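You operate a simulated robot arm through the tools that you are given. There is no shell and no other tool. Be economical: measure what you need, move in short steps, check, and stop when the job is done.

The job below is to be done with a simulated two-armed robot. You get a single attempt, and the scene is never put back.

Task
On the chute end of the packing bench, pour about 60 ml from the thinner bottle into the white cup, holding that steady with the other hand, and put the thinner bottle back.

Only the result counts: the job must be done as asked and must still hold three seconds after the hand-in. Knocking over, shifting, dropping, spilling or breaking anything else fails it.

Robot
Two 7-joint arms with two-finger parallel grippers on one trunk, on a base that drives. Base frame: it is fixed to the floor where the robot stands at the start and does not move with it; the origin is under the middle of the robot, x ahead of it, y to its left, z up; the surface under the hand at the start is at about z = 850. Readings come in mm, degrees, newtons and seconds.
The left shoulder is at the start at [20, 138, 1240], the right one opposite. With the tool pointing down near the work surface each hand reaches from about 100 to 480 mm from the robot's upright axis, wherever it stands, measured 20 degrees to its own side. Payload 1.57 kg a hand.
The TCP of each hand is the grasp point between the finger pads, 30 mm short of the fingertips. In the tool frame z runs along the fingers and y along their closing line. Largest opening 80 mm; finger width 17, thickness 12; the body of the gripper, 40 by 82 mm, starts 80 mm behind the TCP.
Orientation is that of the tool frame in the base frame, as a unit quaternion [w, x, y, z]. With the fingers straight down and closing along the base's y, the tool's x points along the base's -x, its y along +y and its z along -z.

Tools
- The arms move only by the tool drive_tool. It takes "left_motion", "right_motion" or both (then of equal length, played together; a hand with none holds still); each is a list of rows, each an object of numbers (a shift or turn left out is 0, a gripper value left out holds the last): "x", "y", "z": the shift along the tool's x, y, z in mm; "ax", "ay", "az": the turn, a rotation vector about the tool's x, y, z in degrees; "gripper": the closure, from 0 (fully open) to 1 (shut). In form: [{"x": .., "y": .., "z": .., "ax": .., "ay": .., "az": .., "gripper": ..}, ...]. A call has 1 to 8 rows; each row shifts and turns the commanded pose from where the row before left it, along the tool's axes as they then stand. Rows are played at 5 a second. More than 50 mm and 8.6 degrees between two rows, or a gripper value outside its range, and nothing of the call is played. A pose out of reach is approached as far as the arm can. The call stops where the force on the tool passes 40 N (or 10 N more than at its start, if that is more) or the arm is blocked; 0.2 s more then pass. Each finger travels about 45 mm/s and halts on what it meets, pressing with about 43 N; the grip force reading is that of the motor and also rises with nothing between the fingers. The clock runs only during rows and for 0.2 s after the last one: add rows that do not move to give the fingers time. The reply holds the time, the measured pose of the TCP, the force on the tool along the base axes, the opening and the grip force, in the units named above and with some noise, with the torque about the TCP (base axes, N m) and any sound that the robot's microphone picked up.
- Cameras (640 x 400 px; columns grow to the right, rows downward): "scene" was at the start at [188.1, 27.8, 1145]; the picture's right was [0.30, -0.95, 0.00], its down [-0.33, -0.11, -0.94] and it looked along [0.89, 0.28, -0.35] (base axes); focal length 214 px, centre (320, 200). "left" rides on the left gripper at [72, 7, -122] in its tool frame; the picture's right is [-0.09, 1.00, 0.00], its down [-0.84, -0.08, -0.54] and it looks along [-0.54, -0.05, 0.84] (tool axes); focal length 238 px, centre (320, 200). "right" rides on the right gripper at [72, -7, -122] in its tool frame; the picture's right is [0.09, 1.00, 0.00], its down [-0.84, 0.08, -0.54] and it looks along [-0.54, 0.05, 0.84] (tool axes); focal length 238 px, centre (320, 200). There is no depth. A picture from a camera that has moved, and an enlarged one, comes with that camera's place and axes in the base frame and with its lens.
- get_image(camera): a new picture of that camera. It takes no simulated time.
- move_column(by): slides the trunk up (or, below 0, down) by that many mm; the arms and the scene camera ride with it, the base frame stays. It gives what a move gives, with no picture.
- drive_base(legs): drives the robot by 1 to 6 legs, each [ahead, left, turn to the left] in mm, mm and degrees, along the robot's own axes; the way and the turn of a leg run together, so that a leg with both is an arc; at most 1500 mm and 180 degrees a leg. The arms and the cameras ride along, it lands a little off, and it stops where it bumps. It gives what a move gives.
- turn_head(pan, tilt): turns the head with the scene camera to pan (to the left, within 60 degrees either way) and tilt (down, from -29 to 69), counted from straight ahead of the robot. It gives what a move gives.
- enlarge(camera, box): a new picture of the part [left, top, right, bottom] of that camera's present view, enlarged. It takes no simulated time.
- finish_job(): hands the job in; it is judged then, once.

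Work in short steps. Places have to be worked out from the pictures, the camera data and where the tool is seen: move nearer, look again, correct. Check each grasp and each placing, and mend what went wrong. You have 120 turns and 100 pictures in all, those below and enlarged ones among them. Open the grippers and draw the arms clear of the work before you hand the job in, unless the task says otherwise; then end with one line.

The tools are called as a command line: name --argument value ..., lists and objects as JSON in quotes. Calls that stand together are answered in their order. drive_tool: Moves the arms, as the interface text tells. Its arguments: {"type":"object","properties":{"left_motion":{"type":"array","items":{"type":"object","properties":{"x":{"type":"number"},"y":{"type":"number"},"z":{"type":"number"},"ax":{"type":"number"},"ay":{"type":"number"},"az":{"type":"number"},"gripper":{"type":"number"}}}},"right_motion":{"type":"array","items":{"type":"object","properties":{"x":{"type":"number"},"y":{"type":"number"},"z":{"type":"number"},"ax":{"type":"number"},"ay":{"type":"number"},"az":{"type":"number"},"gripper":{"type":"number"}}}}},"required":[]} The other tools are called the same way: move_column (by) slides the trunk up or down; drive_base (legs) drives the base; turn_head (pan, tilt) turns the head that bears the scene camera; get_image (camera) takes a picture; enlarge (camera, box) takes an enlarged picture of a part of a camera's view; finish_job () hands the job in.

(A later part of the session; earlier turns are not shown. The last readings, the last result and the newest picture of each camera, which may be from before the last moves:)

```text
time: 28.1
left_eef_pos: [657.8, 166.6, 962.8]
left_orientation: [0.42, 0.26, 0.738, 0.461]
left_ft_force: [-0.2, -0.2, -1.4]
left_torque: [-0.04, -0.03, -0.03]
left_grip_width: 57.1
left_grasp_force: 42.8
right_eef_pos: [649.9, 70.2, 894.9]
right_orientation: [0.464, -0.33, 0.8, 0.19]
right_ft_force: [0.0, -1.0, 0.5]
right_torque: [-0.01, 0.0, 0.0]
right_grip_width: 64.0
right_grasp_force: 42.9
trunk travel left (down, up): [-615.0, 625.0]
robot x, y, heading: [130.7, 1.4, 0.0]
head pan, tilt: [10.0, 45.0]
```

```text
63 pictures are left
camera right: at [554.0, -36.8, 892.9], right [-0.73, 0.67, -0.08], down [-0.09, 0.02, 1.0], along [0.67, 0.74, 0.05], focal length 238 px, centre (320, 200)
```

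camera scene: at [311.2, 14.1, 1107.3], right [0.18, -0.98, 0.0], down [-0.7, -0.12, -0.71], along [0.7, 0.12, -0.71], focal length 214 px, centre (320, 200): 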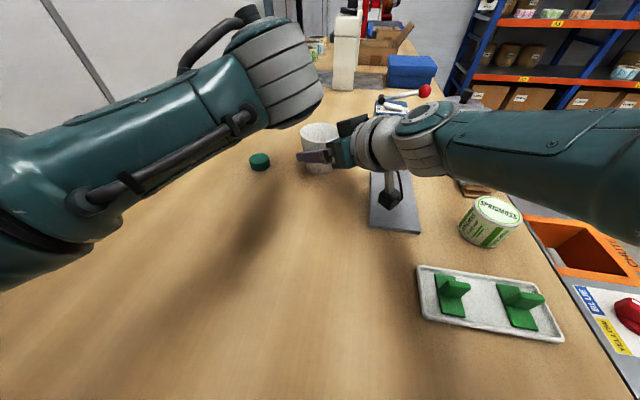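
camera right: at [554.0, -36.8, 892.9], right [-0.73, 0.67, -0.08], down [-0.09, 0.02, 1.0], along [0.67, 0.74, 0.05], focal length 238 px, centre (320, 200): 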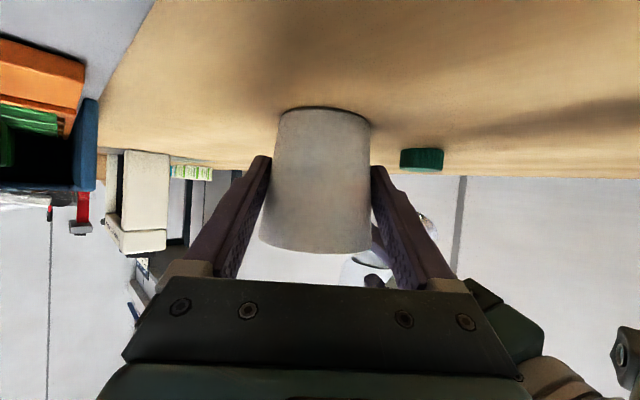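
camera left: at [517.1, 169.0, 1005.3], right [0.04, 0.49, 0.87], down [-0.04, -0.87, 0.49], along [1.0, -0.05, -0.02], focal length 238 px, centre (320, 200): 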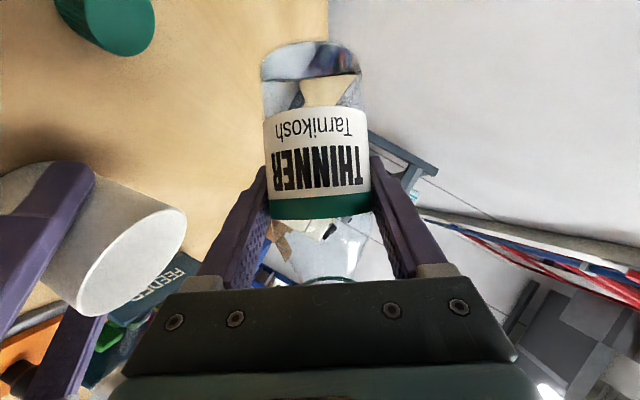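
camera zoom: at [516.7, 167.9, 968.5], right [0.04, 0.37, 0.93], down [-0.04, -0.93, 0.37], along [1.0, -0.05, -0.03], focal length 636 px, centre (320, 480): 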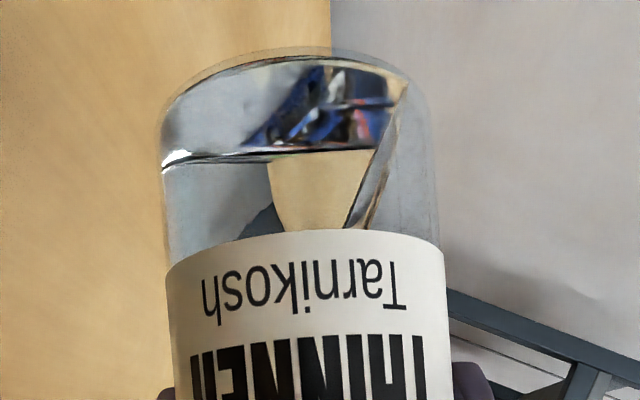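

The kinematics put the lip at about (660, 90), 55 mm above the rim. The bottle weight is unchanged, so nothing has flowed. I'll tilt on slowly to about 76° and watch for flow.

drive_tool --left_motion '[{"ax": -2, "az": 3.46}, {"ax": -2, "az": 3.46}, {"ax": -2, "az": 3.46}, {}, {}]'

enlarge --camera "left" --box '[200, 20, 440, 170]'

get_image --camera "scene"

```text
time: 29.3
left_eef_pos: [658.2, 167.3, 962.0]
left_orientation: [0.389, 0.302, 0.686, 0.535]
left_ft_force: [0.0, -0.6, -0.4]
left_torque: [-0.05, -0.03, -0.03]
left_grip_width: 57.0
left_grasp_force: 43.0
right_eef_pos: [649.7, 68.3, 893.7]
right_orientation: [0.464, -0.33, 0.8, 0.19]
right_ft_force: [0.3, -0.4, -0.5]
right_torque: [-0.01, -0.03, 0.0]
right_grip_width: 64.1
right_grasp_force: 43.1
trunk travel left (down, up): [-615.0, 625.0]
robot x, y, heading: [132.4, 1.6, 0.2]
head pan, tilt: [10.0, 45.0]
```

```text
2.67 times, centred on (320, 95) of left
camera zoom: at [516.8, 167.5, 969.0], right [0.05, 0.17, 0.98], down [-0.04, -0.99, 0.17], along [1.0, -0.04, -0.04], focal length 636 px, centre (320, 480)
```

zoom: 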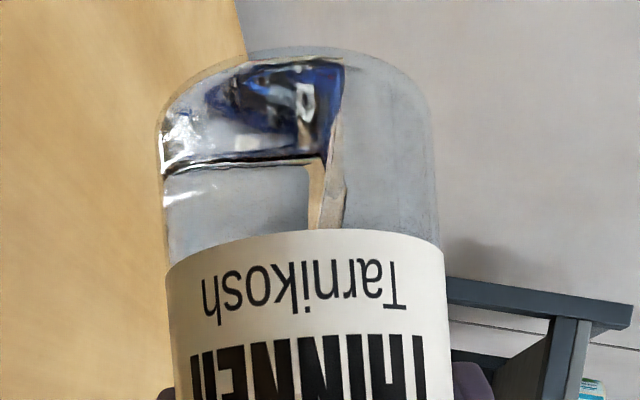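

```text
61 pictures are left
camera scene: at [311.2, 14.1, 1107.3], right [0.18, -0.98, 0.0], down [-0.7, -0.12, -0.71], along [0.7, 0.12, -0.71], focal length 214 px, centre (320, 200)
```

scene: 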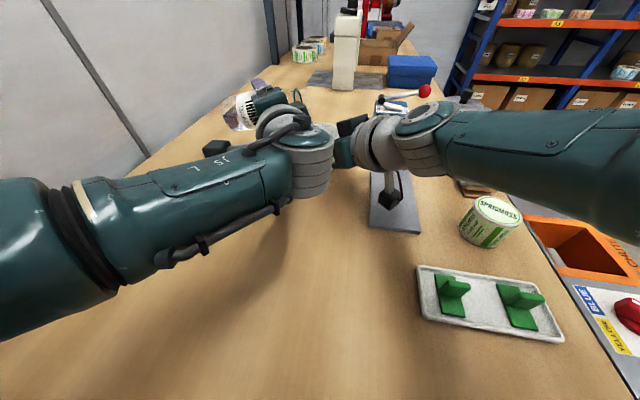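

There's no flow yet at 76°; the liquid surface is still below the neck. I'll continue in 3° steps.

drive_tool --left_motion '[{"ax": -1.5, "az": 2.6}, {}, {"ax": -1.5, "az": 2.6}, {}, {}]'

enlarge --camera "left" --box '[200, 20, 440, 170]'

```text
time: 30.5
left_eef_pos: [656.6, 168.4, 961.1]
left_orientation: [0.373, 0.323, 0.657, 0.57]
left_ft_force: [-0.6, -1.5, -1.1]
left_torque: [-0.03, 0.0, 0.0]
left_grip_width: 56.9
left_grasp_force: 43.2
right_eef_pos: [651.0, 69.1, 893.3]
right_orientation: [0.464, -0.33, 0.8, 0.189]
right_ft_force: [0.5, 0.4, -0.4]
right_torque: [-0.03, 0.04, -0.04]
right_grip_width: 64.1
right_grasp_force: 43.5
trunk travel left (down, up): [-615.0, 625.0]
robot x, y, heading: [134.2, -0.5, 0.0]
head pan, tilt: [10.0, 45.0]
```

```text
2.67 times, centred on (320, 95) of left
camera zoom: at [516.2, 167.2, 968.9], right [0.05, 0.06, 1.0], down [-0.04, -1.0, 0.06], along [1.0, -0.04, -0.04], focal length 636 px, centre (320, 480)
```

zoom: 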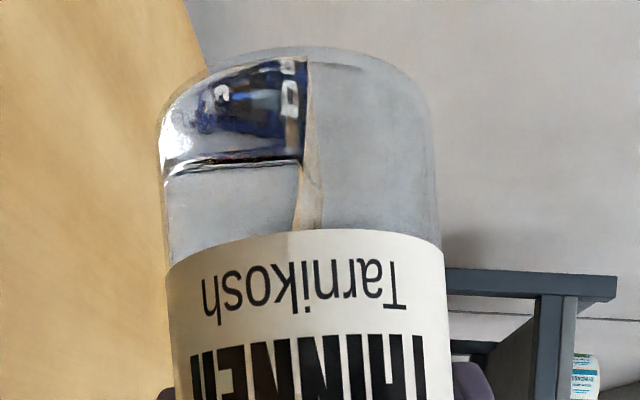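

drive_tool --left_motion '[{"ax": -1.5, "az": 2.6}, {}, {}, {}, {}]'

enlarge --camera "left" --box '[200, 20, 440, 170]'

get_image --camera "right"

```text
time: 31.7
left_eef_pos: [658.2, 167.3, 961.5]
left_orientation: [0.364, 0.333, 0.642, 0.587]
left_ft_force: [0.9, -0.3, -2.1]
left_torque: [-0.04, -0.01, 0.0]
left_grip_width: 57.1
left_grasp_force: 43.2
right_eef_pos: [650.1, 68.3, 894.0]
right_orientation: [0.464, -0.33, 0.799, 0.19]
right_ft_force: [0.0, 0.2, 0.3]
right_torque: [0.02, 0.03, 0.0]
right_grip_width: 64.1
right_grasp_force: 42.7
trunk travel left (down, up): [-615.0, 625.0]
robot x, y, heading: [132.9, -1.9, -0.0]
head pan, tilt: [10.0, 45.0]
```

```text
2.67 times, centred on (320, 95) of left
camera zoom: at [516.5, 166.9, 968.8], right [0.05, 0.01, 1.0], down [-0.04, -1.0, 0.01], along [1.0, -0.04, -0.05], focal length 636 px, centre (320, 480)
```

zoom: 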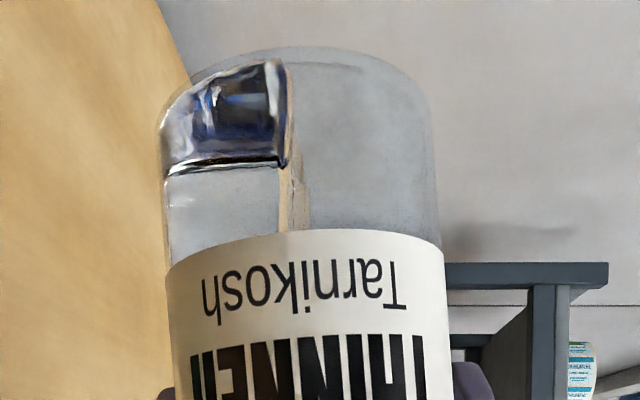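

```text
58 pictures are left
camera right: at [554.0, -36.8, 892.9], right [-0.73, 0.68, -0.08], down [-0.09, 0.02, 1.0], along [0.67, 0.74, 0.05], focal length 238 px, centre (320, 200)
```

right: 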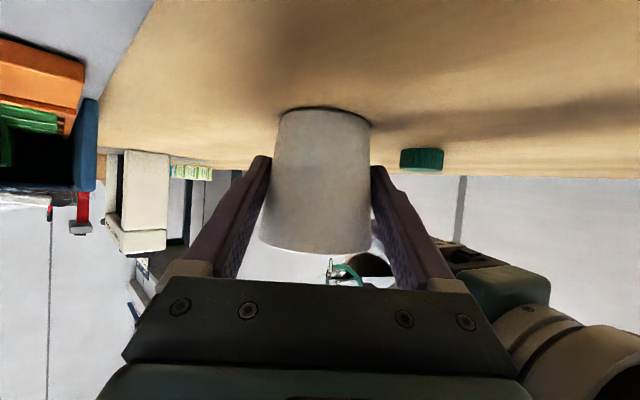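

enlarge --camera "right" --box '[280, 230, 400, 300]'

```text
5.33 times, centred on (340, 265) of right
camera zoom: at [554.0, -36.8, 892.9], right [-0.73, 0.68, -0.08], down [-0.09, 0.02, 1.0], along [0.67, 0.74, 0.05], focal length 1271 px, centre (213, -147)
```

zoom: 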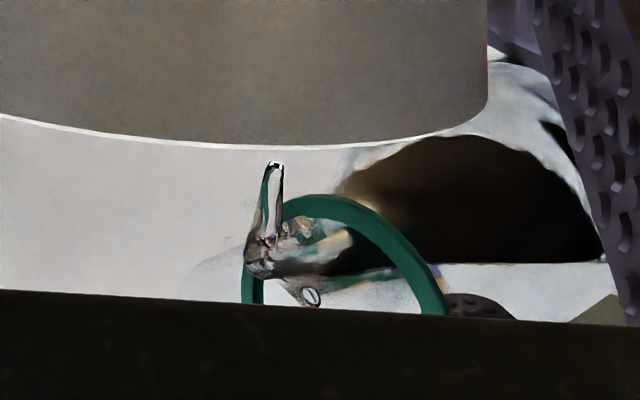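

It's pouring: a stream leaves the lip well inside the rim. I'll hold here and then check the remaining liquid.

drive_tool --left_motion '[{}, {}, {}, {}, {}]'

enlarge --camera "left" --box '[200, 20, 440, 170]'

enlarge --camera "right" --box '[280, 230, 400, 300]'

```text
time: 32.9
left_eef_pos: [658.4, 167.9, 961.4]
left_orientation: [0.364, 0.333, 0.643, 0.587]
left_ft_force: [-0.4, 0.7, -0.2]
left_torque: [0.0, -0.01, -0.01]
left_grip_width: 57.0
left_grasp_force: 43.1
right_eef_pos: [650.9, 68.4, 894.3]
right_orientation: [0.464, -0.33, 0.8, 0.19]
right_ft_force: [0.4, 0.6, 0.1]
right_torque: [0.03, -0.04, 0.01]
right_grip_width: 63.9
right_grasp_force: 42.8
trunk travel left (down, up): [-615.0, 625.0]
robot x, y, heading: [131.7, 0.6, 0.5]
head pan, tilt: [10.0, 45.0]
```

```text
2.67 times, centred on (320, 95) of left
camera zoom: at [516.5, 166.9, 968.8], right [0.05, 0.01, 1.0], down [-0.04, -1.0, 0.01], along [1.0, -0.04, -0.05], focal length 636 px, centre (320, 480)
```

zoom: 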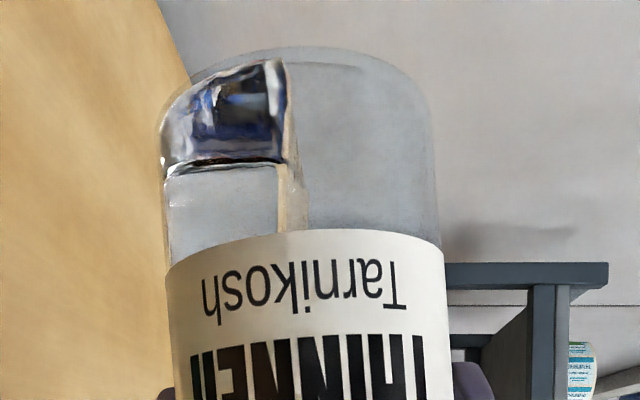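

```text
5.33 times, centred on (340, 265) of right
camera zoom: at [554.0, -36.8, 892.9], right [-0.73, 0.68, -0.08], down [-0.09, 0.02, 1.0], along [0.67, 0.74, 0.05], focal length 1271 px, centre (213, -147)
```

zoom: 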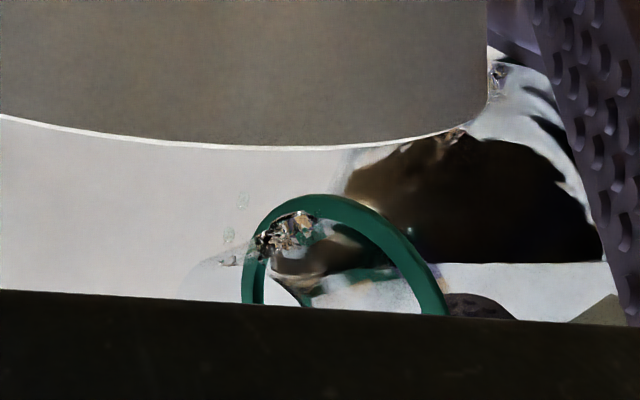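

Flow has dwindled at 85°. I'll tip 3° more and let it run out.

drive_tool --left_motion '[{"ax": -0.75, "az": 1.3}, {"ax": -0.75, "az": 1.3}, {}, {}, {}, {}, {}]'

enlarge --camera "left" --box '[200, 20, 440, 170]'

enlarge --camera "right" --box '[280, 230, 400, 300]'

```text
time: 34.5
left_eef_pos: [657.5, 168.7, 962.0]
left_orientation: [0.355, 0.342, 0.626, 0.604]
left_ft_force: [-0.1, 0.5, -1.2]
left_torque: [-0.02, 0.01, 0.05]
left_grip_width: 57.0
left_grasp_force: 42.9
right_eef_pos: [650.0, 68.1, 894.6]
right_orientation: [0.464, -0.329, 0.8, 0.189]
right_ft_force: [-0.2, -0.3, 1.0]
right_torque: [-0.01, -0.02, 0.01]
right_grip_width: 64.1
right_grasp_force: 43.3
trunk travel left (down, up): [-615.0, 625.0]
robot x, y, heading: [131.1, 0.0, 0.1]
head pan, tilt: [10.0, 45.0]
```

```text
2.67 times, centred on (320, 95) of left
camera zoom: at [516.7, 166.0, 969.0], right [0.05, -0.04, 1.0], down [-0.04, -1.0, -0.04], along [1.0, -0.03, -0.05], focal length 636 px, centre (320, 480)
```

zoom: 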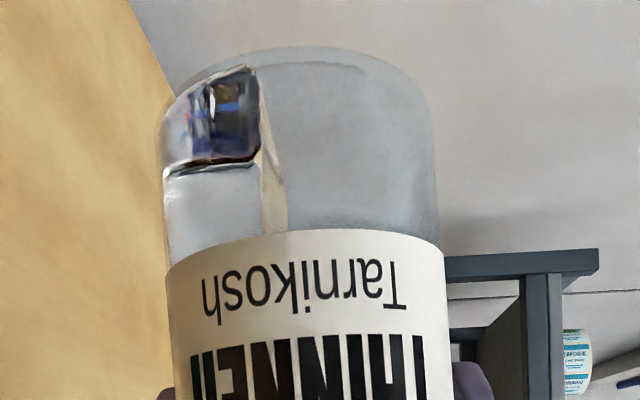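

```text
5.33 times, centred on (340, 265) of right
camera zoom: at [554.0, -36.8, 892.9], right [-0.73, 0.68, -0.08], down [-0.09, 0.02, 1.0], along [0.67, 0.74, 0.05], focal length 1271 px, centre (213, -147)
```

zoom: 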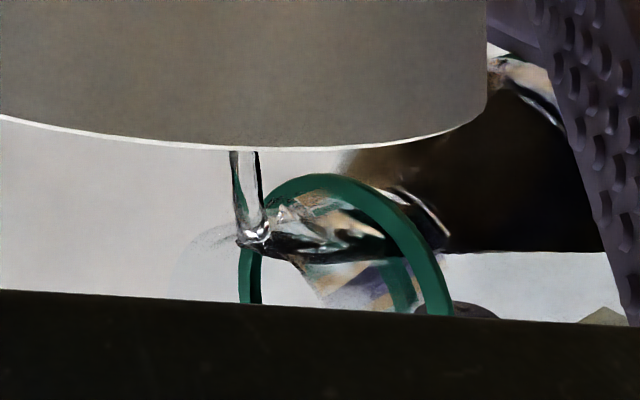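

The stream is strong and falls inside the rim. I estimate about 58 ml remains. I'll hold for another second.

drive_tool --left_motion '[{}, {}, {}, {}, {}]'

enlarge --camera "left" --box '[200, 20, 440, 170]'

enlarge --camera "right" --box '[280, 230, 400, 300]'

```text
time: 35.7
left_eef_pos: [658.1, 166.7, 961.2]
left_orientation: [0.355, 0.343, 0.627, 0.603]
left_ft_force: [-0.2, -0.2, -0.8]
left_torque: [-0.03, -0.03, 0.0]
left_grip_width: 57.1
left_grasp_force: 43.3
right_eef_pos: [650.0, 69.1, 894.5]
right_orientation: [0.464, -0.33, 0.799, 0.19]
right_ft_force: [-0.2, -0.3, -0.1]
right_torque: [-0.02, -0.01, -0.01]
right_grip_width: 64.1
right_grasp_force: 42.8
trunk travel left (down, up): [-615.0, 625.0]
robot x, y, heading: [132.4, 3.9, 0.2]
head pan, tilt: [10.0, 45.0]
```

```text
2.67 times, centred on (320, 95) of left
camera zoom: at [516.7, 166.0, 969.0], right [0.05, -0.04, 1.0], down [-0.04, -1.0, -0.04], along [1.0, -0.03, -0.05], focal length 636 px, centre (320, 480)
```

zoom: 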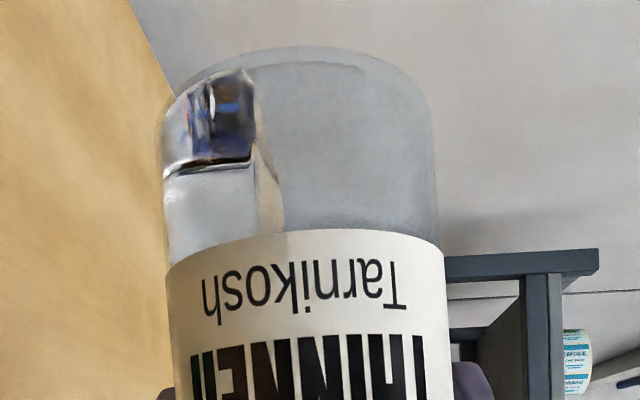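

```text
5.33 times, centred on (340, 265) of right
camera zoom: at [554.0, -36.8, 892.9], right [-0.73, 0.68, -0.08], down [-0.09, 0.02, 1.0], along [0.67, 0.74, 0.05], focal length 1271 px, centre (213, -147)
```

zoom: 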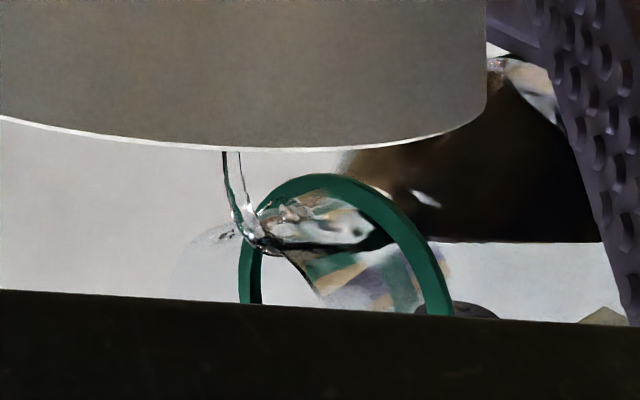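

Still trickling at 88°. I'll hold 1.6 s more and recheck.

drive_tool --left_motion '[{}, {}, {}, {}, {}, {}, {}, {}]'

enlarge --camera "left" --box '[200, 20, 440, 170]'

enlarge --camera "right" --box '[280, 230, 400, 300]'

```text
time: 37.5
left_eef_pos: [658.2, 167.5, 961.2]
left_orientation: [0.355, 0.343, 0.627, 0.602]
left_ft_force: [-0.8, -0.1, -1.0]
left_torque: [-0.03, 0.01, 0.01]
left_grip_width: 56.9
left_grasp_force: 43.0
right_eef_pos: [650.5, 68.4, 894.8]
right_orientation: [0.464, -0.33, 0.8, 0.19]
right_ft_force: [-0.7, -0.3, -0.1]
right_torque: [0.01, -0.05, 0.0]
right_grip_width: 64.3
right_grasp_force: 42.9
trunk travel left (down, up): [-615.0, 625.0]
robot x, y, heading: [135.6, -3.4, 0.0]
head pan, tilt: [10.0, 45.0]
```

```text
2.67 times, centred on (320, 95) of left
camera zoom: at [516.7, 166.0, 969.0], right [0.05, -0.04, 1.0], down [-0.04, -1.0, -0.04], along [1.0, -0.03, -0.05], focal length 636 px, centre (320, 480)
```

zoom: 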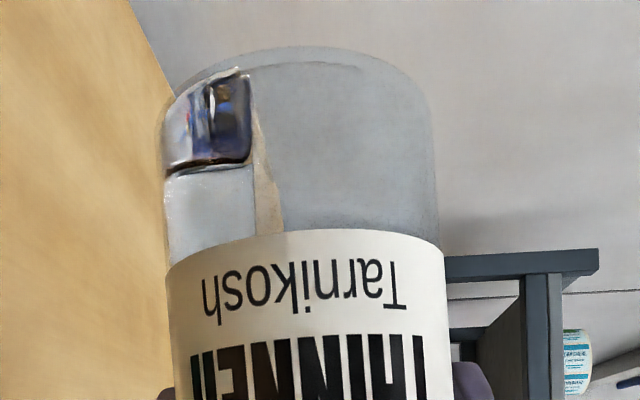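

```text
5.33 times, centred on (340, 265) of right
camera zoom: at [554.0, -36.8, 892.9], right [-0.73, 0.68, -0.08], down [-0.09, 0.02, 1.0], along [0.67, 0.74, 0.05], focal length 1271 px, centre (213, -147)
```

zoom: 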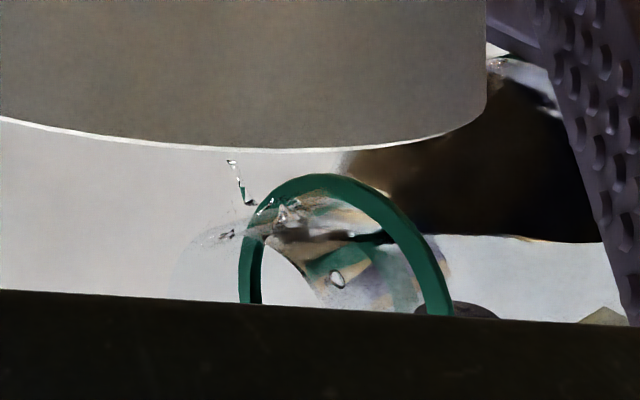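

Flow has practically stopped. I'll tip back to about 40° with the lip still over the cup, and let the last drops settle.

drive_tool --left_motion '[{"ax": 4, "az": -6.93}, {"ax": 4, "az": -6.93}, {"ax": 4, "az": -6.93}, {}, {"ax": 4, "az": -6.93}, {"ax": 4, "az": -6.93}, {"ax": 4, "az": -6.93}, {}]'

get_image --camera "scene"

get_image --camera "right"

```text
time: 39.3
left_eef_pos: [658.0, 167.4, 961.5]
left_orientation: [0.467, 0.163, 0.816, 0.298]
left_ft_force: [1.2, -0.3, -1.6]
left_torque: [0.0, 0.0, -0.01]
left_grip_width: 57.0
left_grasp_force: 43.3
right_eef_pos: [650.9, 68.5, 893.7]
right_orientation: [0.464, -0.329, 0.8, 0.19]
right_ft_force: [0.1, -0.3, 0.3]
right_torque: [0.0, 0.01, 0.01]
right_grip_width: 64.0
right_grasp_force: 42.9
trunk travel left (down, up): [-615.0, 625.0]
robot x, y, heading: [132.2, 2.0, 0.0]
head pan, tilt: [10.0, 45.0]
```

```text
48 pictures are left
camera scene: at [311.2, 14.2, 1107.3], right [0.18, -0.98, 0.0], down [-0.7, -0.12, -0.71], along [0.7, 0.12, -0.71], focal length 214 px, centre (320, 200)
```

scene: 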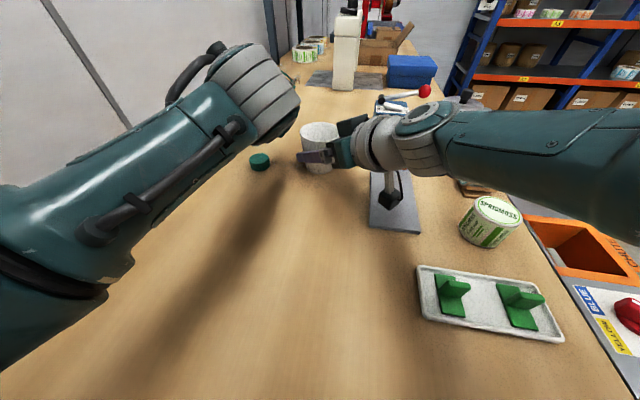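

```text
47 pictures are left
camera right: at [554.0, -36.7, 892.9], right [-0.73, 0.67, -0.08], down [-0.09, 0.02, 1.0], along [0.67, 0.74, 0.05], focal length 238 px, centre (320, 200)
```

right: 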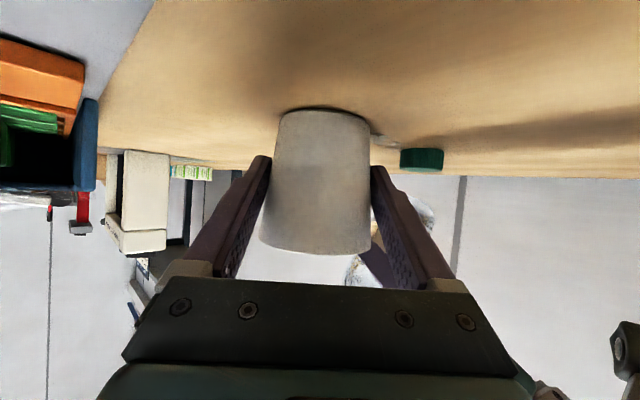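

There is a faint mark on the table beside the cup in the right view. I'll enlarge it and look into the cup.

enlarge --camera "right" --box '[340, 100, 460, 175]'

enlarge --camera "scene" --box '[240, 100, 400, 200]'

```text
5.33 times, centred on (400, 138) of right
camera zoom: at [554.0, -36.7, 892.9], right [-0.73, 0.67, -0.08], down [-0.09, 0.02, 1.0], along [0.67, 0.74, 0.05], focal length 1271 px, centre (-107, 533)
```

zoom: 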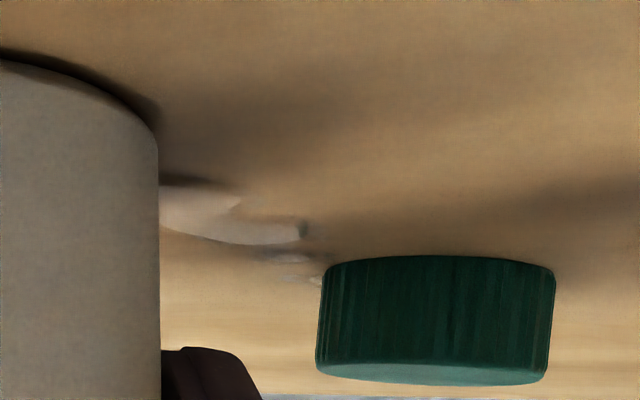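

```text
4.00 times, centred on (320, 150) of scene
camera zoom: at [311.2, 14.2, 1107.3], right [0.18, -0.98, 0.0], down [-0.7, -0.12, -0.71], along [0.7, 0.12, -0.71], focal length 858 px, centre (320, 400)
```

zoom: 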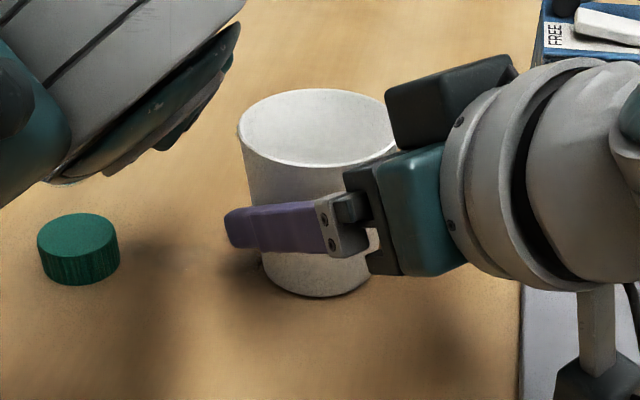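

There may be a small splash behind the cup, which I can't undo. I'll bring the bottle gently upright and measure what remains.

drive_tool --left_motion '[{"ax": 2.5, "az": -4.33}, {"ax": 2.5, "az": -4.33}, {"ax": 2.5, "az": -4.33}, {"ax": 2.5, "az": -4.33}, {"ax": 2.5, "az": -4.33}, {"ax": 2.5, "az": -4.33}, {"ax": 2.5, "az": -4.33}, {"ax": 2.5, "az": -4.33}]'

get_image --camera "left"

get_image --camera "right"

get_image --camera "scene"

```text
time: 41.1
left_eef_pos: [658.7, 167.2, 961.8]
left_orientation: [0.499, -0.008, 0.866, 0.002]
left_ft_force: [0.5, 0.5, -0.9]
left_torque: [0.02, -0.01, 0.02]
left_grip_width: 57.1
left_grasp_force: 43.2
right_eef_pos: [650.5, 68.6, 893.9]
right_orientation: [0.464, -0.33, 0.8, 0.19]
right_ft_force: [-0.3, 0.6, -0.4]
right_torque: [-0.02, -0.01, -0.02]
right_grip_width: 64.0
right_grasp_force: 43.1
trunk travel left (down, up): [-615.0, 625.0]
robot x, y, heading: [129.6, -2.2, -0.1]
head pan, tilt: [10.0, 45.0]
```

```text
44 pictures are left
camera left: at [516.7, 170.9, 962.1], right [0.03, 1.0, 0.08], down [-0.05, -0.07, 1.0], along [1.0, -0.03, 0.05], focal length 238 px, centre (320, 200)
```

left: 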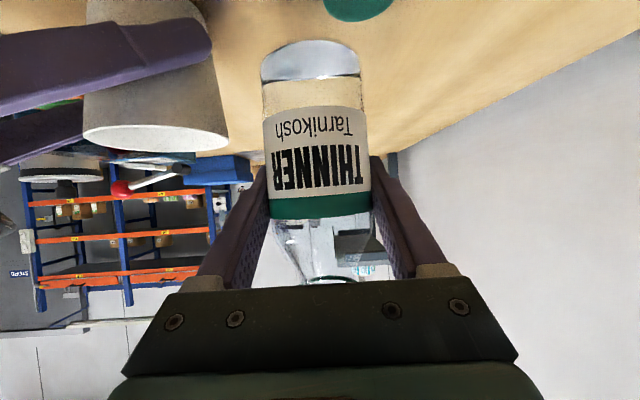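

```text
43 pictures are left
camera right: at [554.0, -36.7, 892.9], right [-0.73, 0.68, -0.08], down [-0.09, 0.02, 1.0], along [0.67, 0.74, 0.05], focal length 238 px, centre (320, 200)
```

right: 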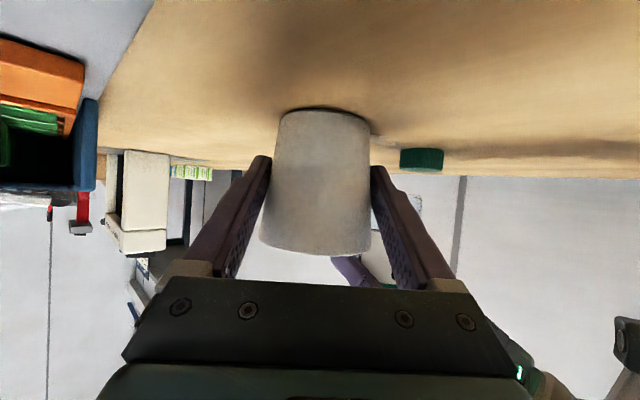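

```text
42 pictures are left
camera scene: at [311.2, 14.2, 1107.2], right [0.18, -0.98, 0.0], down [-0.7, -0.12, -0.71], along [0.7, 0.12, -0.71], focal length 214 px, centre (320, 200)
```

scene: 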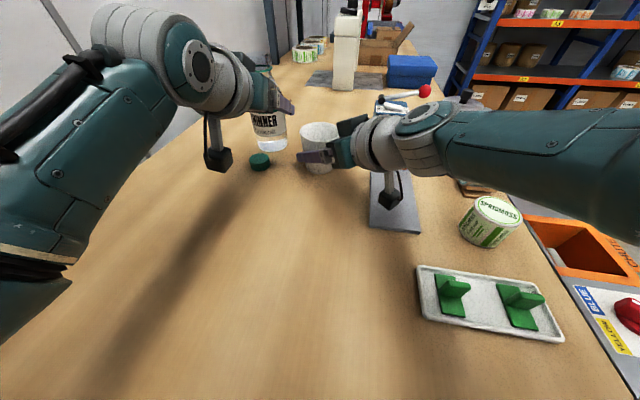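

The mark is gone now, so it was only a light reflection. I'll enlarge the bottle's lower part and the cup's interior to judge the volumes.

enlarge --camera "left" --box '[250, 20, 378, 100]'

enlarge --camera "scene" --box '[220, 100, 348, 180]'

enlarge --camera "right" --box '[330, 160, 450, 290]'

```text
5.00 times, centred on (314, 60) of left
camera zoom: at [516.7, 170.9, 962.1], right [0.03, 1.0, 0.08], down [-0.05, -0.07, 1.0], along [1.0, -0.03, 0.05], focal length 1192 px, centre (350, 900)
```

zoom: 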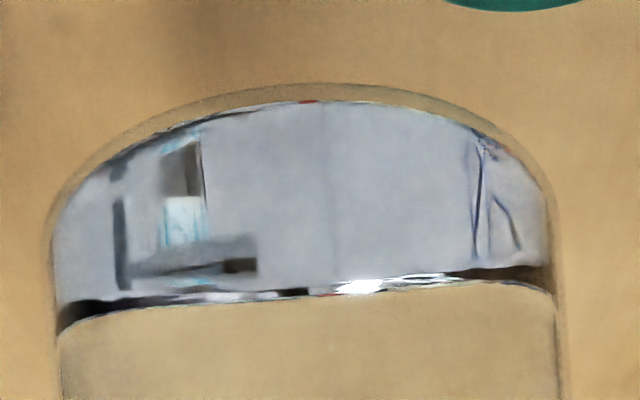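

```text
5.00 times, centred on (284, 140) of scene
camera zoom: at [311.2, 14.2, 1107.2], right [0.18, -0.98, 0.0], down [-0.7, -0.12, -0.71], along [0.7, 0.12, -0.71], focal length 1072 px, centre (500, 500)
```

zoom: 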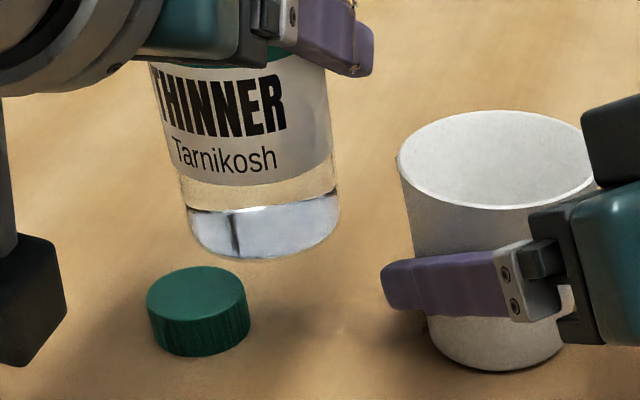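

```text
3.08 times, centred on (390, 225) of right
camera zoom: at [554.0, -36.7, 892.9], right [-0.73, 0.68, -0.08], down [-0.09, 0.02, 1.0], along [0.67, 0.74, 0.05], focal length 733 px, centre (105, 123)
```

zoom: 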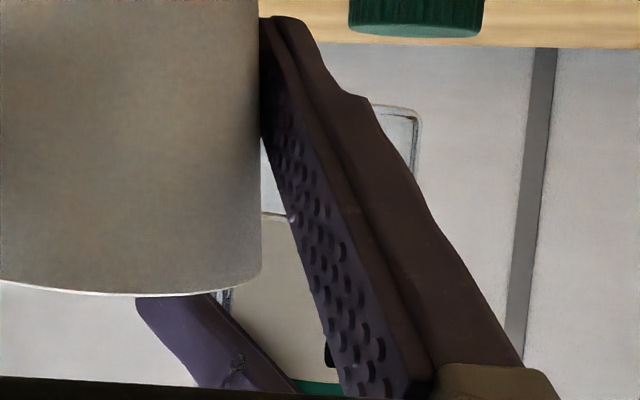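

The line below the label is only a refraction edge, because it was there before the pour too. I'll bring the bottle to the spot where the right wrist camera sees it side-on.

drive_tool --left_motion '[{"x": 6, "y": 11, "z": -10}, {"x": 11.5, "y": 20, "z": -20}, {"x": 11.5, "y": 20, "z": -20}, {"x": 11.5, "y": 20, "z": -20}, {"x": 11.5, "y": 20, "z": -20}, {"x": 6, "y": 12, "z": -10}, {"x": 15, "z": 9}, {}]'

enlarge --camera "right" --box '[480, 160, 640, 340]'

get_image --camera "scene"

```text
time: 42.9
left_eef_pos: [542.7, 267.6, 943.4]
left_orientation: [0.499, -0.007, 0.866, 0.003]
left_ft_force: [-0.8, -0.3, -1.0]
left_torque: [0.02, 0.01, 0.01]
left_grip_width: 57.0
left_grasp_force: 43.5
right_eef_pos: [649.6, 68.6, 893.3]
right_orientation: [0.464, -0.33, 0.8, 0.19]
right_ft_force: [0.0, 0.5, 1.0]
right_torque: [0.0, 0.01, -0.01]
right_grip_width: 64.0
right_grasp_force: 43.0
trunk travel left (down, up): [-615.0, 625.0]
robot x, y, heading: [128.4, 0.2, 0.3]
head pan, tilt: [10.0, 45.0]
```

```text
2.22 times, centred on (560, 250) of right
camera zoom: at [554.1, -36.8, 892.9], right [-0.73, 0.68, -0.08], down [-0.09, 0.02, 1.0], along [0.67, 0.74, 0.05], focal length 530 px, centre (-213, 89)
```

zoom: 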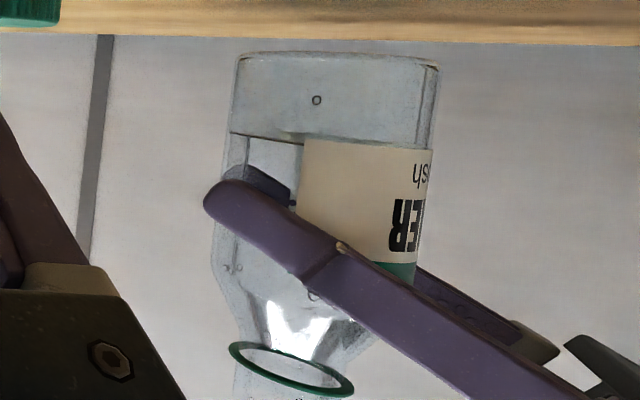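

```text
37 pictures are left
camera scene: at [311.3, 14.1, 1107.3], right [0.18, -0.98, 0.0], down [-0.7, -0.12, -0.71], along [0.7, 0.12, -0.71], focal length 214 px, centre (320, 200)
```

scene: 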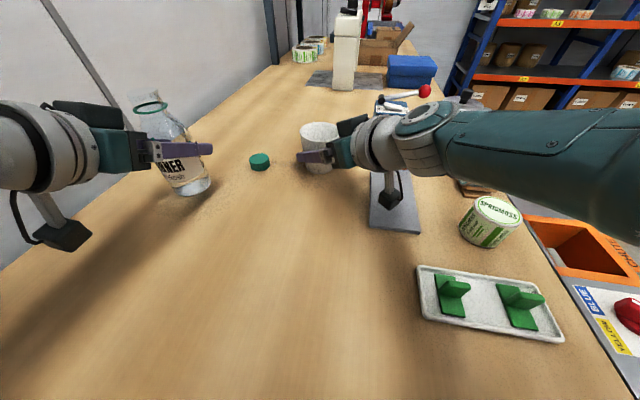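

The level fell from about 47 mm to 32 mm, so roughly 35 ml has been poured and about 25 ml more is needed. I'll bring the bottle back to the pour spot.

drive_tool --left_motion '[{"x": -15, "z": -9}, {"x": -6, "y": -12, "z": 10}, {"x": -11.5, "y": -20, "z": 20}, {"x": -11.5, "y": -20, "z": 20}, {"x": -11.5, "y": -20, "z": 20}, {"x": -11.5, "y": -20, "z": 20}, {"x": -6, "y": -11, "z": 10}, {}]'

drive_tool --left_motion '[{"ax": -4, "az": 6.93}, {"ax": -4, "az": 6.93}, {"ax": -4, "az": 6.93}, {"ax": -4, "az": 6.93}, {"ax": -4, "az": 6.93}, {"ax": -4, "az": 6.93}, {"ax": -4, "az": 6.93}, {"ax": -4, "az": 6.93}]'

```text
time: 44.7
left_eef_pos: [658.7, 165.5, 961.4]
left_orientation: [0.499, -0.008, 0.867, 0.003]
left_ft_force: [-1.6, 0.2, -0.7]
left_torque: [0.01, 0.0, 0.04]
left_grip_width: 57.1
left_grasp_force: 43.2
right_eef_pos: [650.2, 68.0, 894.2]
right_orientation: [0.465, -0.33, 0.799, 0.19]
right_ft_force: [-0.3, 0.0, 0.1]
right_torque: [-0.01, 0.0, 0.0]
right_grip_width: 64.3
right_grasp_force: 42.8
trunk travel left (down, up): [-615.0, 625.0]
robot x, y, heading: [133.9, -1.7, -0.0]
head pan, tilt: [10.0, 45.0]
```

```text
time: 46.5
left_eef_pos: [658.2, 166.2, 962.3]
left_orientation: [0.42, 0.259, 0.737, 0.462]
left_ft_force: [-1.4, 0.0, -1.9]
left_torque: [-0.05, 0.0, 0.01]
left_grip_width: 57.0
left_grasp_force: 42.4
right_eef_pos: [650.7, 69.3, 893.5]
right_orientation: [0.465, -0.329, 0.8, 0.19]
right_ft_force: [0.2, 0.4, -1.5]
right_torque: [-0.01, -0.01, 0.03]
right_grip_width: 63.8
right_grasp_force: 43.5
trunk travel left (down, up): [-615.0, 625.0]
robot x, y, heading: [132.0, 4.5, 0.3]
head pan, tilt: [10.0, 45.0]
```

Now at 64°. I'll tilt to 88° quickly but evenly, then to 90°, and hold while checking.

drive_tool --left_motion '[{"ax": -4, "az": 6.93}, {"ax": -4, "az": 6.93}, {"ax": -4, "az": 6.93}, {"ax": -1, "az": 1.73}, {}, {}, {}, {}]'

enlarge --camera "left" --box '[200, 20, 440, 170]'

enlarge --camera "right" --box '[280, 230, 400, 300]'

```text
time: 48.3
left_eef_pos: [658.7, 167.1, 961.2]
left_orientation: [0.349, 0.348, 0.617, 0.613]
left_ft_force: [-0.4, 0.6, -1.1]
left_torque: [-0.04, -0.02, -0.02]
left_grip_width: 57.1
left_grasp_force: 43.1
right_eef_pos: [649.6, 68.7, 892.8]
right_orientation: [0.464, -0.33, 0.8, 0.19]
right_ft_force: [-0.2, 0.3, -0.6]
right_torque: [0.02, 0.04, 0.02]
right_grip_width: 64.1
right_grasp_force: 42.8
trunk travel left (down, up): [-615.0, 625.0]
robot x, y, heading: [134.1, 1.4, 0.2]
head pan, tilt: [10.0, 45.0]
```

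```text
2.67 times, centred on (320, 95) of left
camera zoom: at [517.1, 165.7, 969.6], right [0.05, -0.08, 1.0], down [-0.04, -1.0, -0.07], along [1.0, -0.03, -0.05], focal length 636 px, centre (320, 480)
```

zoom: 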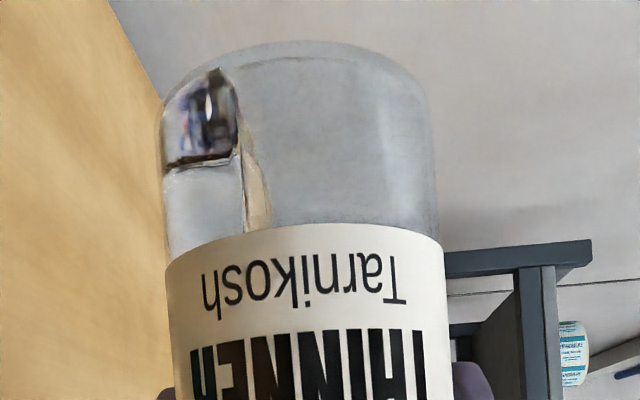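

```text
5.33 times, centred on (340, 265) of right
camera zoom: at [554.0, -36.7, 892.9], right [-0.73, 0.68, -0.08], down [-0.09, 0.02, 1.0], along [0.67, 0.74, 0.05], focal length 1271 px, centre (213, -147)
```

zoom: 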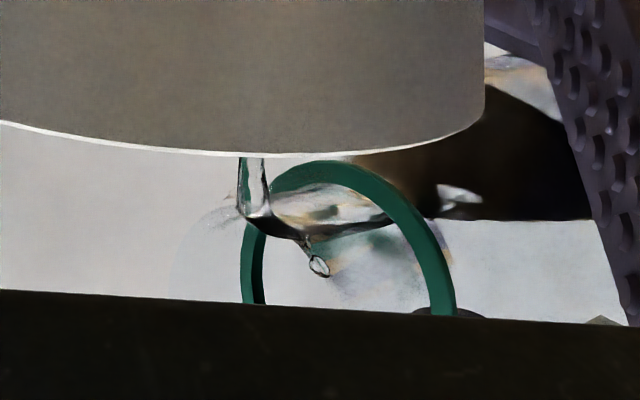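

drive_tool --left_motion '[{}, {}, {}, {}, {}, {}]'

enlarge --camera "left" --box '[200, 20, 440, 170]'

get_image --camera "right"

```text
time: 49.7
left_eef_pos: [658.9, 166.9, 961.5]
left_orientation: [0.349, 0.349, 0.616, 0.614]
left_ft_force: [-0.3, 1.5, -0.1]
left_torque: [0.01, 0.0, 0.03]
left_grip_width: 56.8
left_grasp_force: 43.3
right_eef_pos: [650.7, 68.6, 894.5]
right_orientation: [0.464, -0.33, 0.8, 0.19]
right_ft_force: [0.1, -0.5, -0.5]
right_torque: [-0.01, 0.02, 0.01]
right_grip_width: 64.2
right_grasp_force: 43.0
trunk travel left (down, up): [-615.0, 625.0]
robot x, y, heading: [130.0, -2.6, 0.0]
head pan, tilt: [10.0, 45.0]
```

```text
2.67 times, centred on (320, 95) of left
camera zoom: at [517.1, 165.8, 969.6], right [0.05, -0.08, 1.0], down [-0.04, -1.0, -0.07], along [1.0, -0.03, -0.05], focal length 636 px, centre (320, 480)
```

zoom: 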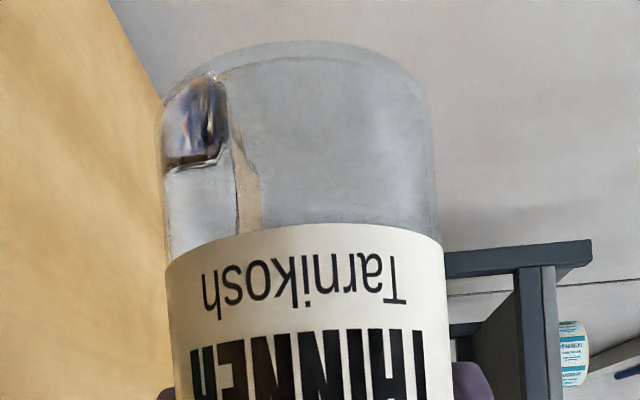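

```text
33 pictures are left
camera right: at [554.0, -36.7, 892.9], right [-0.73, 0.67, -0.08], down [-0.09, 0.02, 1.0], along [0.67, 0.74, 0.05], focal length 238 px, centre (320, 200)
```

right: 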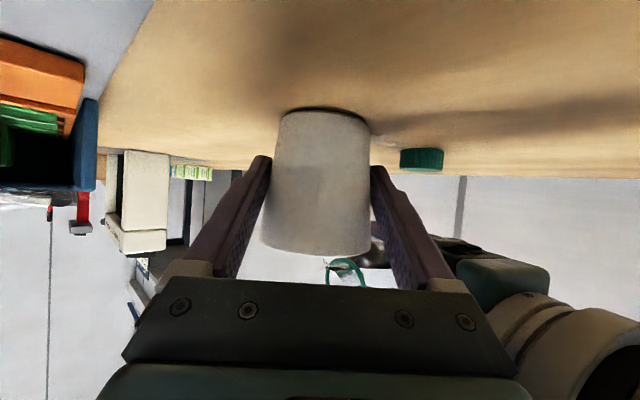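

I estimate about 50 ml is out. I'll tip 1° more and hold for a moment.

drive_tool --left_motion '[{"ax": -0.5, "az": 0.87}, {}, {}, {}, {}, {}, {}]'

enlarge --camera "left" --box '[200, 20, 440, 170]'

enlarge --camera "right" --box '[280, 230, 400, 300]'

```text
time: 51.3
left_eef_pos: [658.3, 167.6, 962.8]
left_orientation: [0.345, 0.353, 0.612, 0.619]
left_ft_force: [0.1, 0.3, -0.4]
left_torque: [0.0, 0.0, -0.02]
left_grip_width: 56.8
left_grasp_force: 42.9
right_eef_pos: [650.9, 70.4, 894.2]
right_orientation: [0.464, -0.33, 0.8, 0.19]
right_ft_force: [-0.2, -0.2, 1.7]
right_torque: [0.0, 0.02, -0.02]
right_grip_width: 64.0
right_grasp_force: 42.7
trunk travel left (down, up): [-615.0, 625.0]
robot x, y, heading: [130.9, -2.1, 0.4]
head pan, tilt: [10.0, 45.0]
```

```text
2.67 times, centred on (320, 95) of left
camera zoom: at [517.3, 165.7, 969.7], right [0.05, -0.09, 0.99], down [-0.04, -1.0, -0.09], along [1.0, -0.03, -0.05], focal length 636 px, centre (320, 480)
```

zoom: 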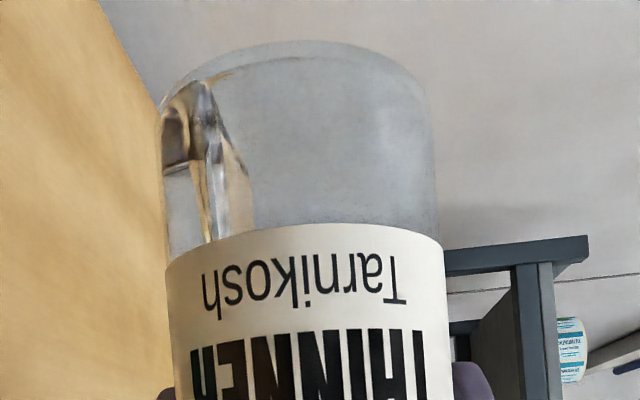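

```text
5.33 times, centred on (340, 265) of right
camera zoom: at [554.0, -36.7, 892.9], right [-0.73, 0.67, -0.08], down [-0.09, 0.02, 1.0], along [0.67, 0.74, 0.05], focal length 1271 px, centre (213, -147)
```

zoom: 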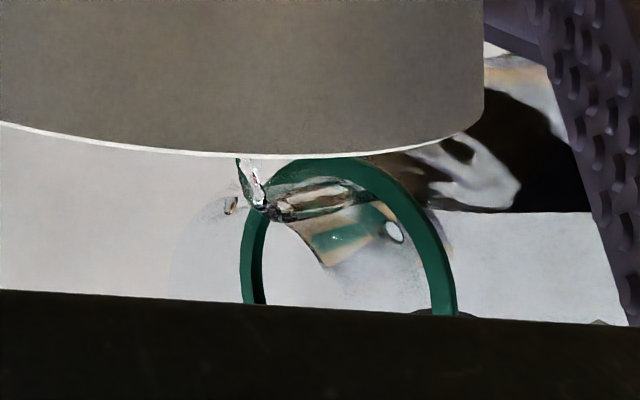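

The surface has dropped to about the target mark. I'll tip back, pause over the cup, then bring the bottle upright and re-measure.

drive_tool --left_motion '[{"ax": 4, "az": -6.93}, {"ax": 4, "az": -6.93}, {"ax": 4, "az": -6.93}, {}, {}, {"ax": 4, "az": -6.93}, {"ax": 4, "az": -6.93}, {}]'

drive_tool --left_motion '[{"ax": 3.2, "az": -5.54}, {"ax": 3.2, "az": -5.54}, {"ax": 3.2, "az": -5.54}, {"ax": 3.2, "az": -5.54}, {"ax": 3.2, "az": -5.54}, {"ax": 3.2, "az": -5.54}, {"ax": 3.2, "az": -5.54}, {"ax": 3.2, "az": -5.54}]'

drive_tool --left_motion '[{"x": 6, "y": 11, "z": -10}, {"x": 11.5, "y": 20, "z": -20}, {"x": 11.5, "y": 20, "z": -20}, {"x": 11.5, "y": 20, "z": -20}, {"x": 11.5, "y": 20, "z": -20}, {"x": 6, "y": 12, "z": -10}, {"x": 15, "z": 9}, {}]'

enlarge --camera "right" --box '[480, 160, 640, 340]'

```text
time: 53.1
left_eef_pos: [657.9, 167.5, 960.4]
left_orientation: [0.448, 0.209, 0.784, 0.375]
left_ft_force: [-0.6, -0.6, -0.7]
left_torque: [0.0, -0.04, 0.0]
left_grip_width: 57.1
left_grasp_force: 43.0
right_eef_pos: [651.3, 68.5, 893.9]
right_orientation: [0.464, -0.33, 0.8, 0.19]
right_ft_force: [0.3, 0.3, 0.1]
right_torque: [0.0, 0.0, 0.03]
right_grip_width: 63.9
right_grasp_force: 43.1
trunk travel left (down, up): [-615.0, 625.0]
robot x, y, heading: [134.4, 0.5, 0.2]
head pan, tilt: [10.0, 45.0]
```

```text
time: 54.9
left_eef_pos: [658.9, 166.5, 961.3]
left_orientation: [0.499, -0.009, 0.867, 0.001]
left_ft_force: [-0.4, -0.5, -1.0]
left_torque: [0.0, 0.0, 0.02]
left_grip_width: 57.0
left_grasp_force: 43.1
right_eef_pos: [649.5, 68.2, 893.5]
right_orientation: [0.464, -0.33, 0.8, 0.19]
right_ft_force: [0.1, -0.3, -0.1]
right_torque: [-0.02, -0.01, -0.03]
right_grip_width: 64.0
right_grasp_force: 43.0
trunk travel left (down, up): [-615.0, 625.0]
robot x, y, heading: [130.8, -0.8, 0.3]
head pan, tilt: [10.0, 45.0]
```

```text
time: 56.7
left_eef_pos: [541.5, 266.4, 942.9]
left_orientation: [0.499, -0.008, 0.867, 0.001]
left_ft_force: [-0.2, -0.6, -1.2]
left_torque: [0.01, -0.01, 0.05]
left_grip_width: 57.1
left_grasp_force: 43.2
right_eef_pos: [651.5, 68.1, 893.5]
right_orientation: [0.464, -0.33, 0.8, 0.19]
right_ft_force: [-0.2, -0.2, 0.2]
right_torque: [0.03, -0.03, -0.01]
right_grip_width: 63.9
right_grasp_force: 43.0
trunk travel left (down, up): [-615.0, 625.0]
robot x, y, heading: [134.3, 2.6, -0.1]
head pan, tilt: [10.0, 45.0]
```

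```text
2.22 times, centred on (560, 250) of right
camera zoom: at [554.1, -36.8, 892.9], right [-0.73, 0.68, -0.08], down [-0.09, 0.02, 1.0], along [0.67, 0.74, 0.05], focal length 530 px, centre (-213, 89)
```

zoom: 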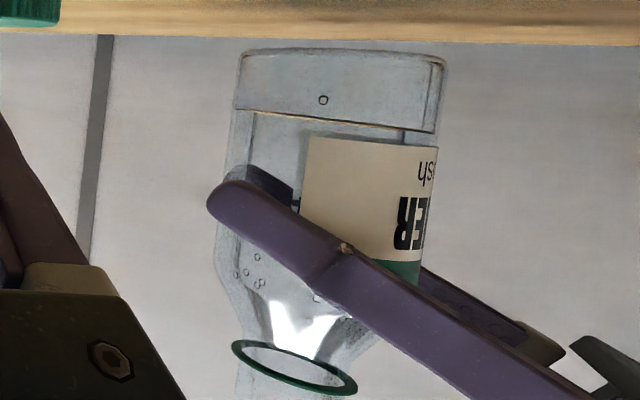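

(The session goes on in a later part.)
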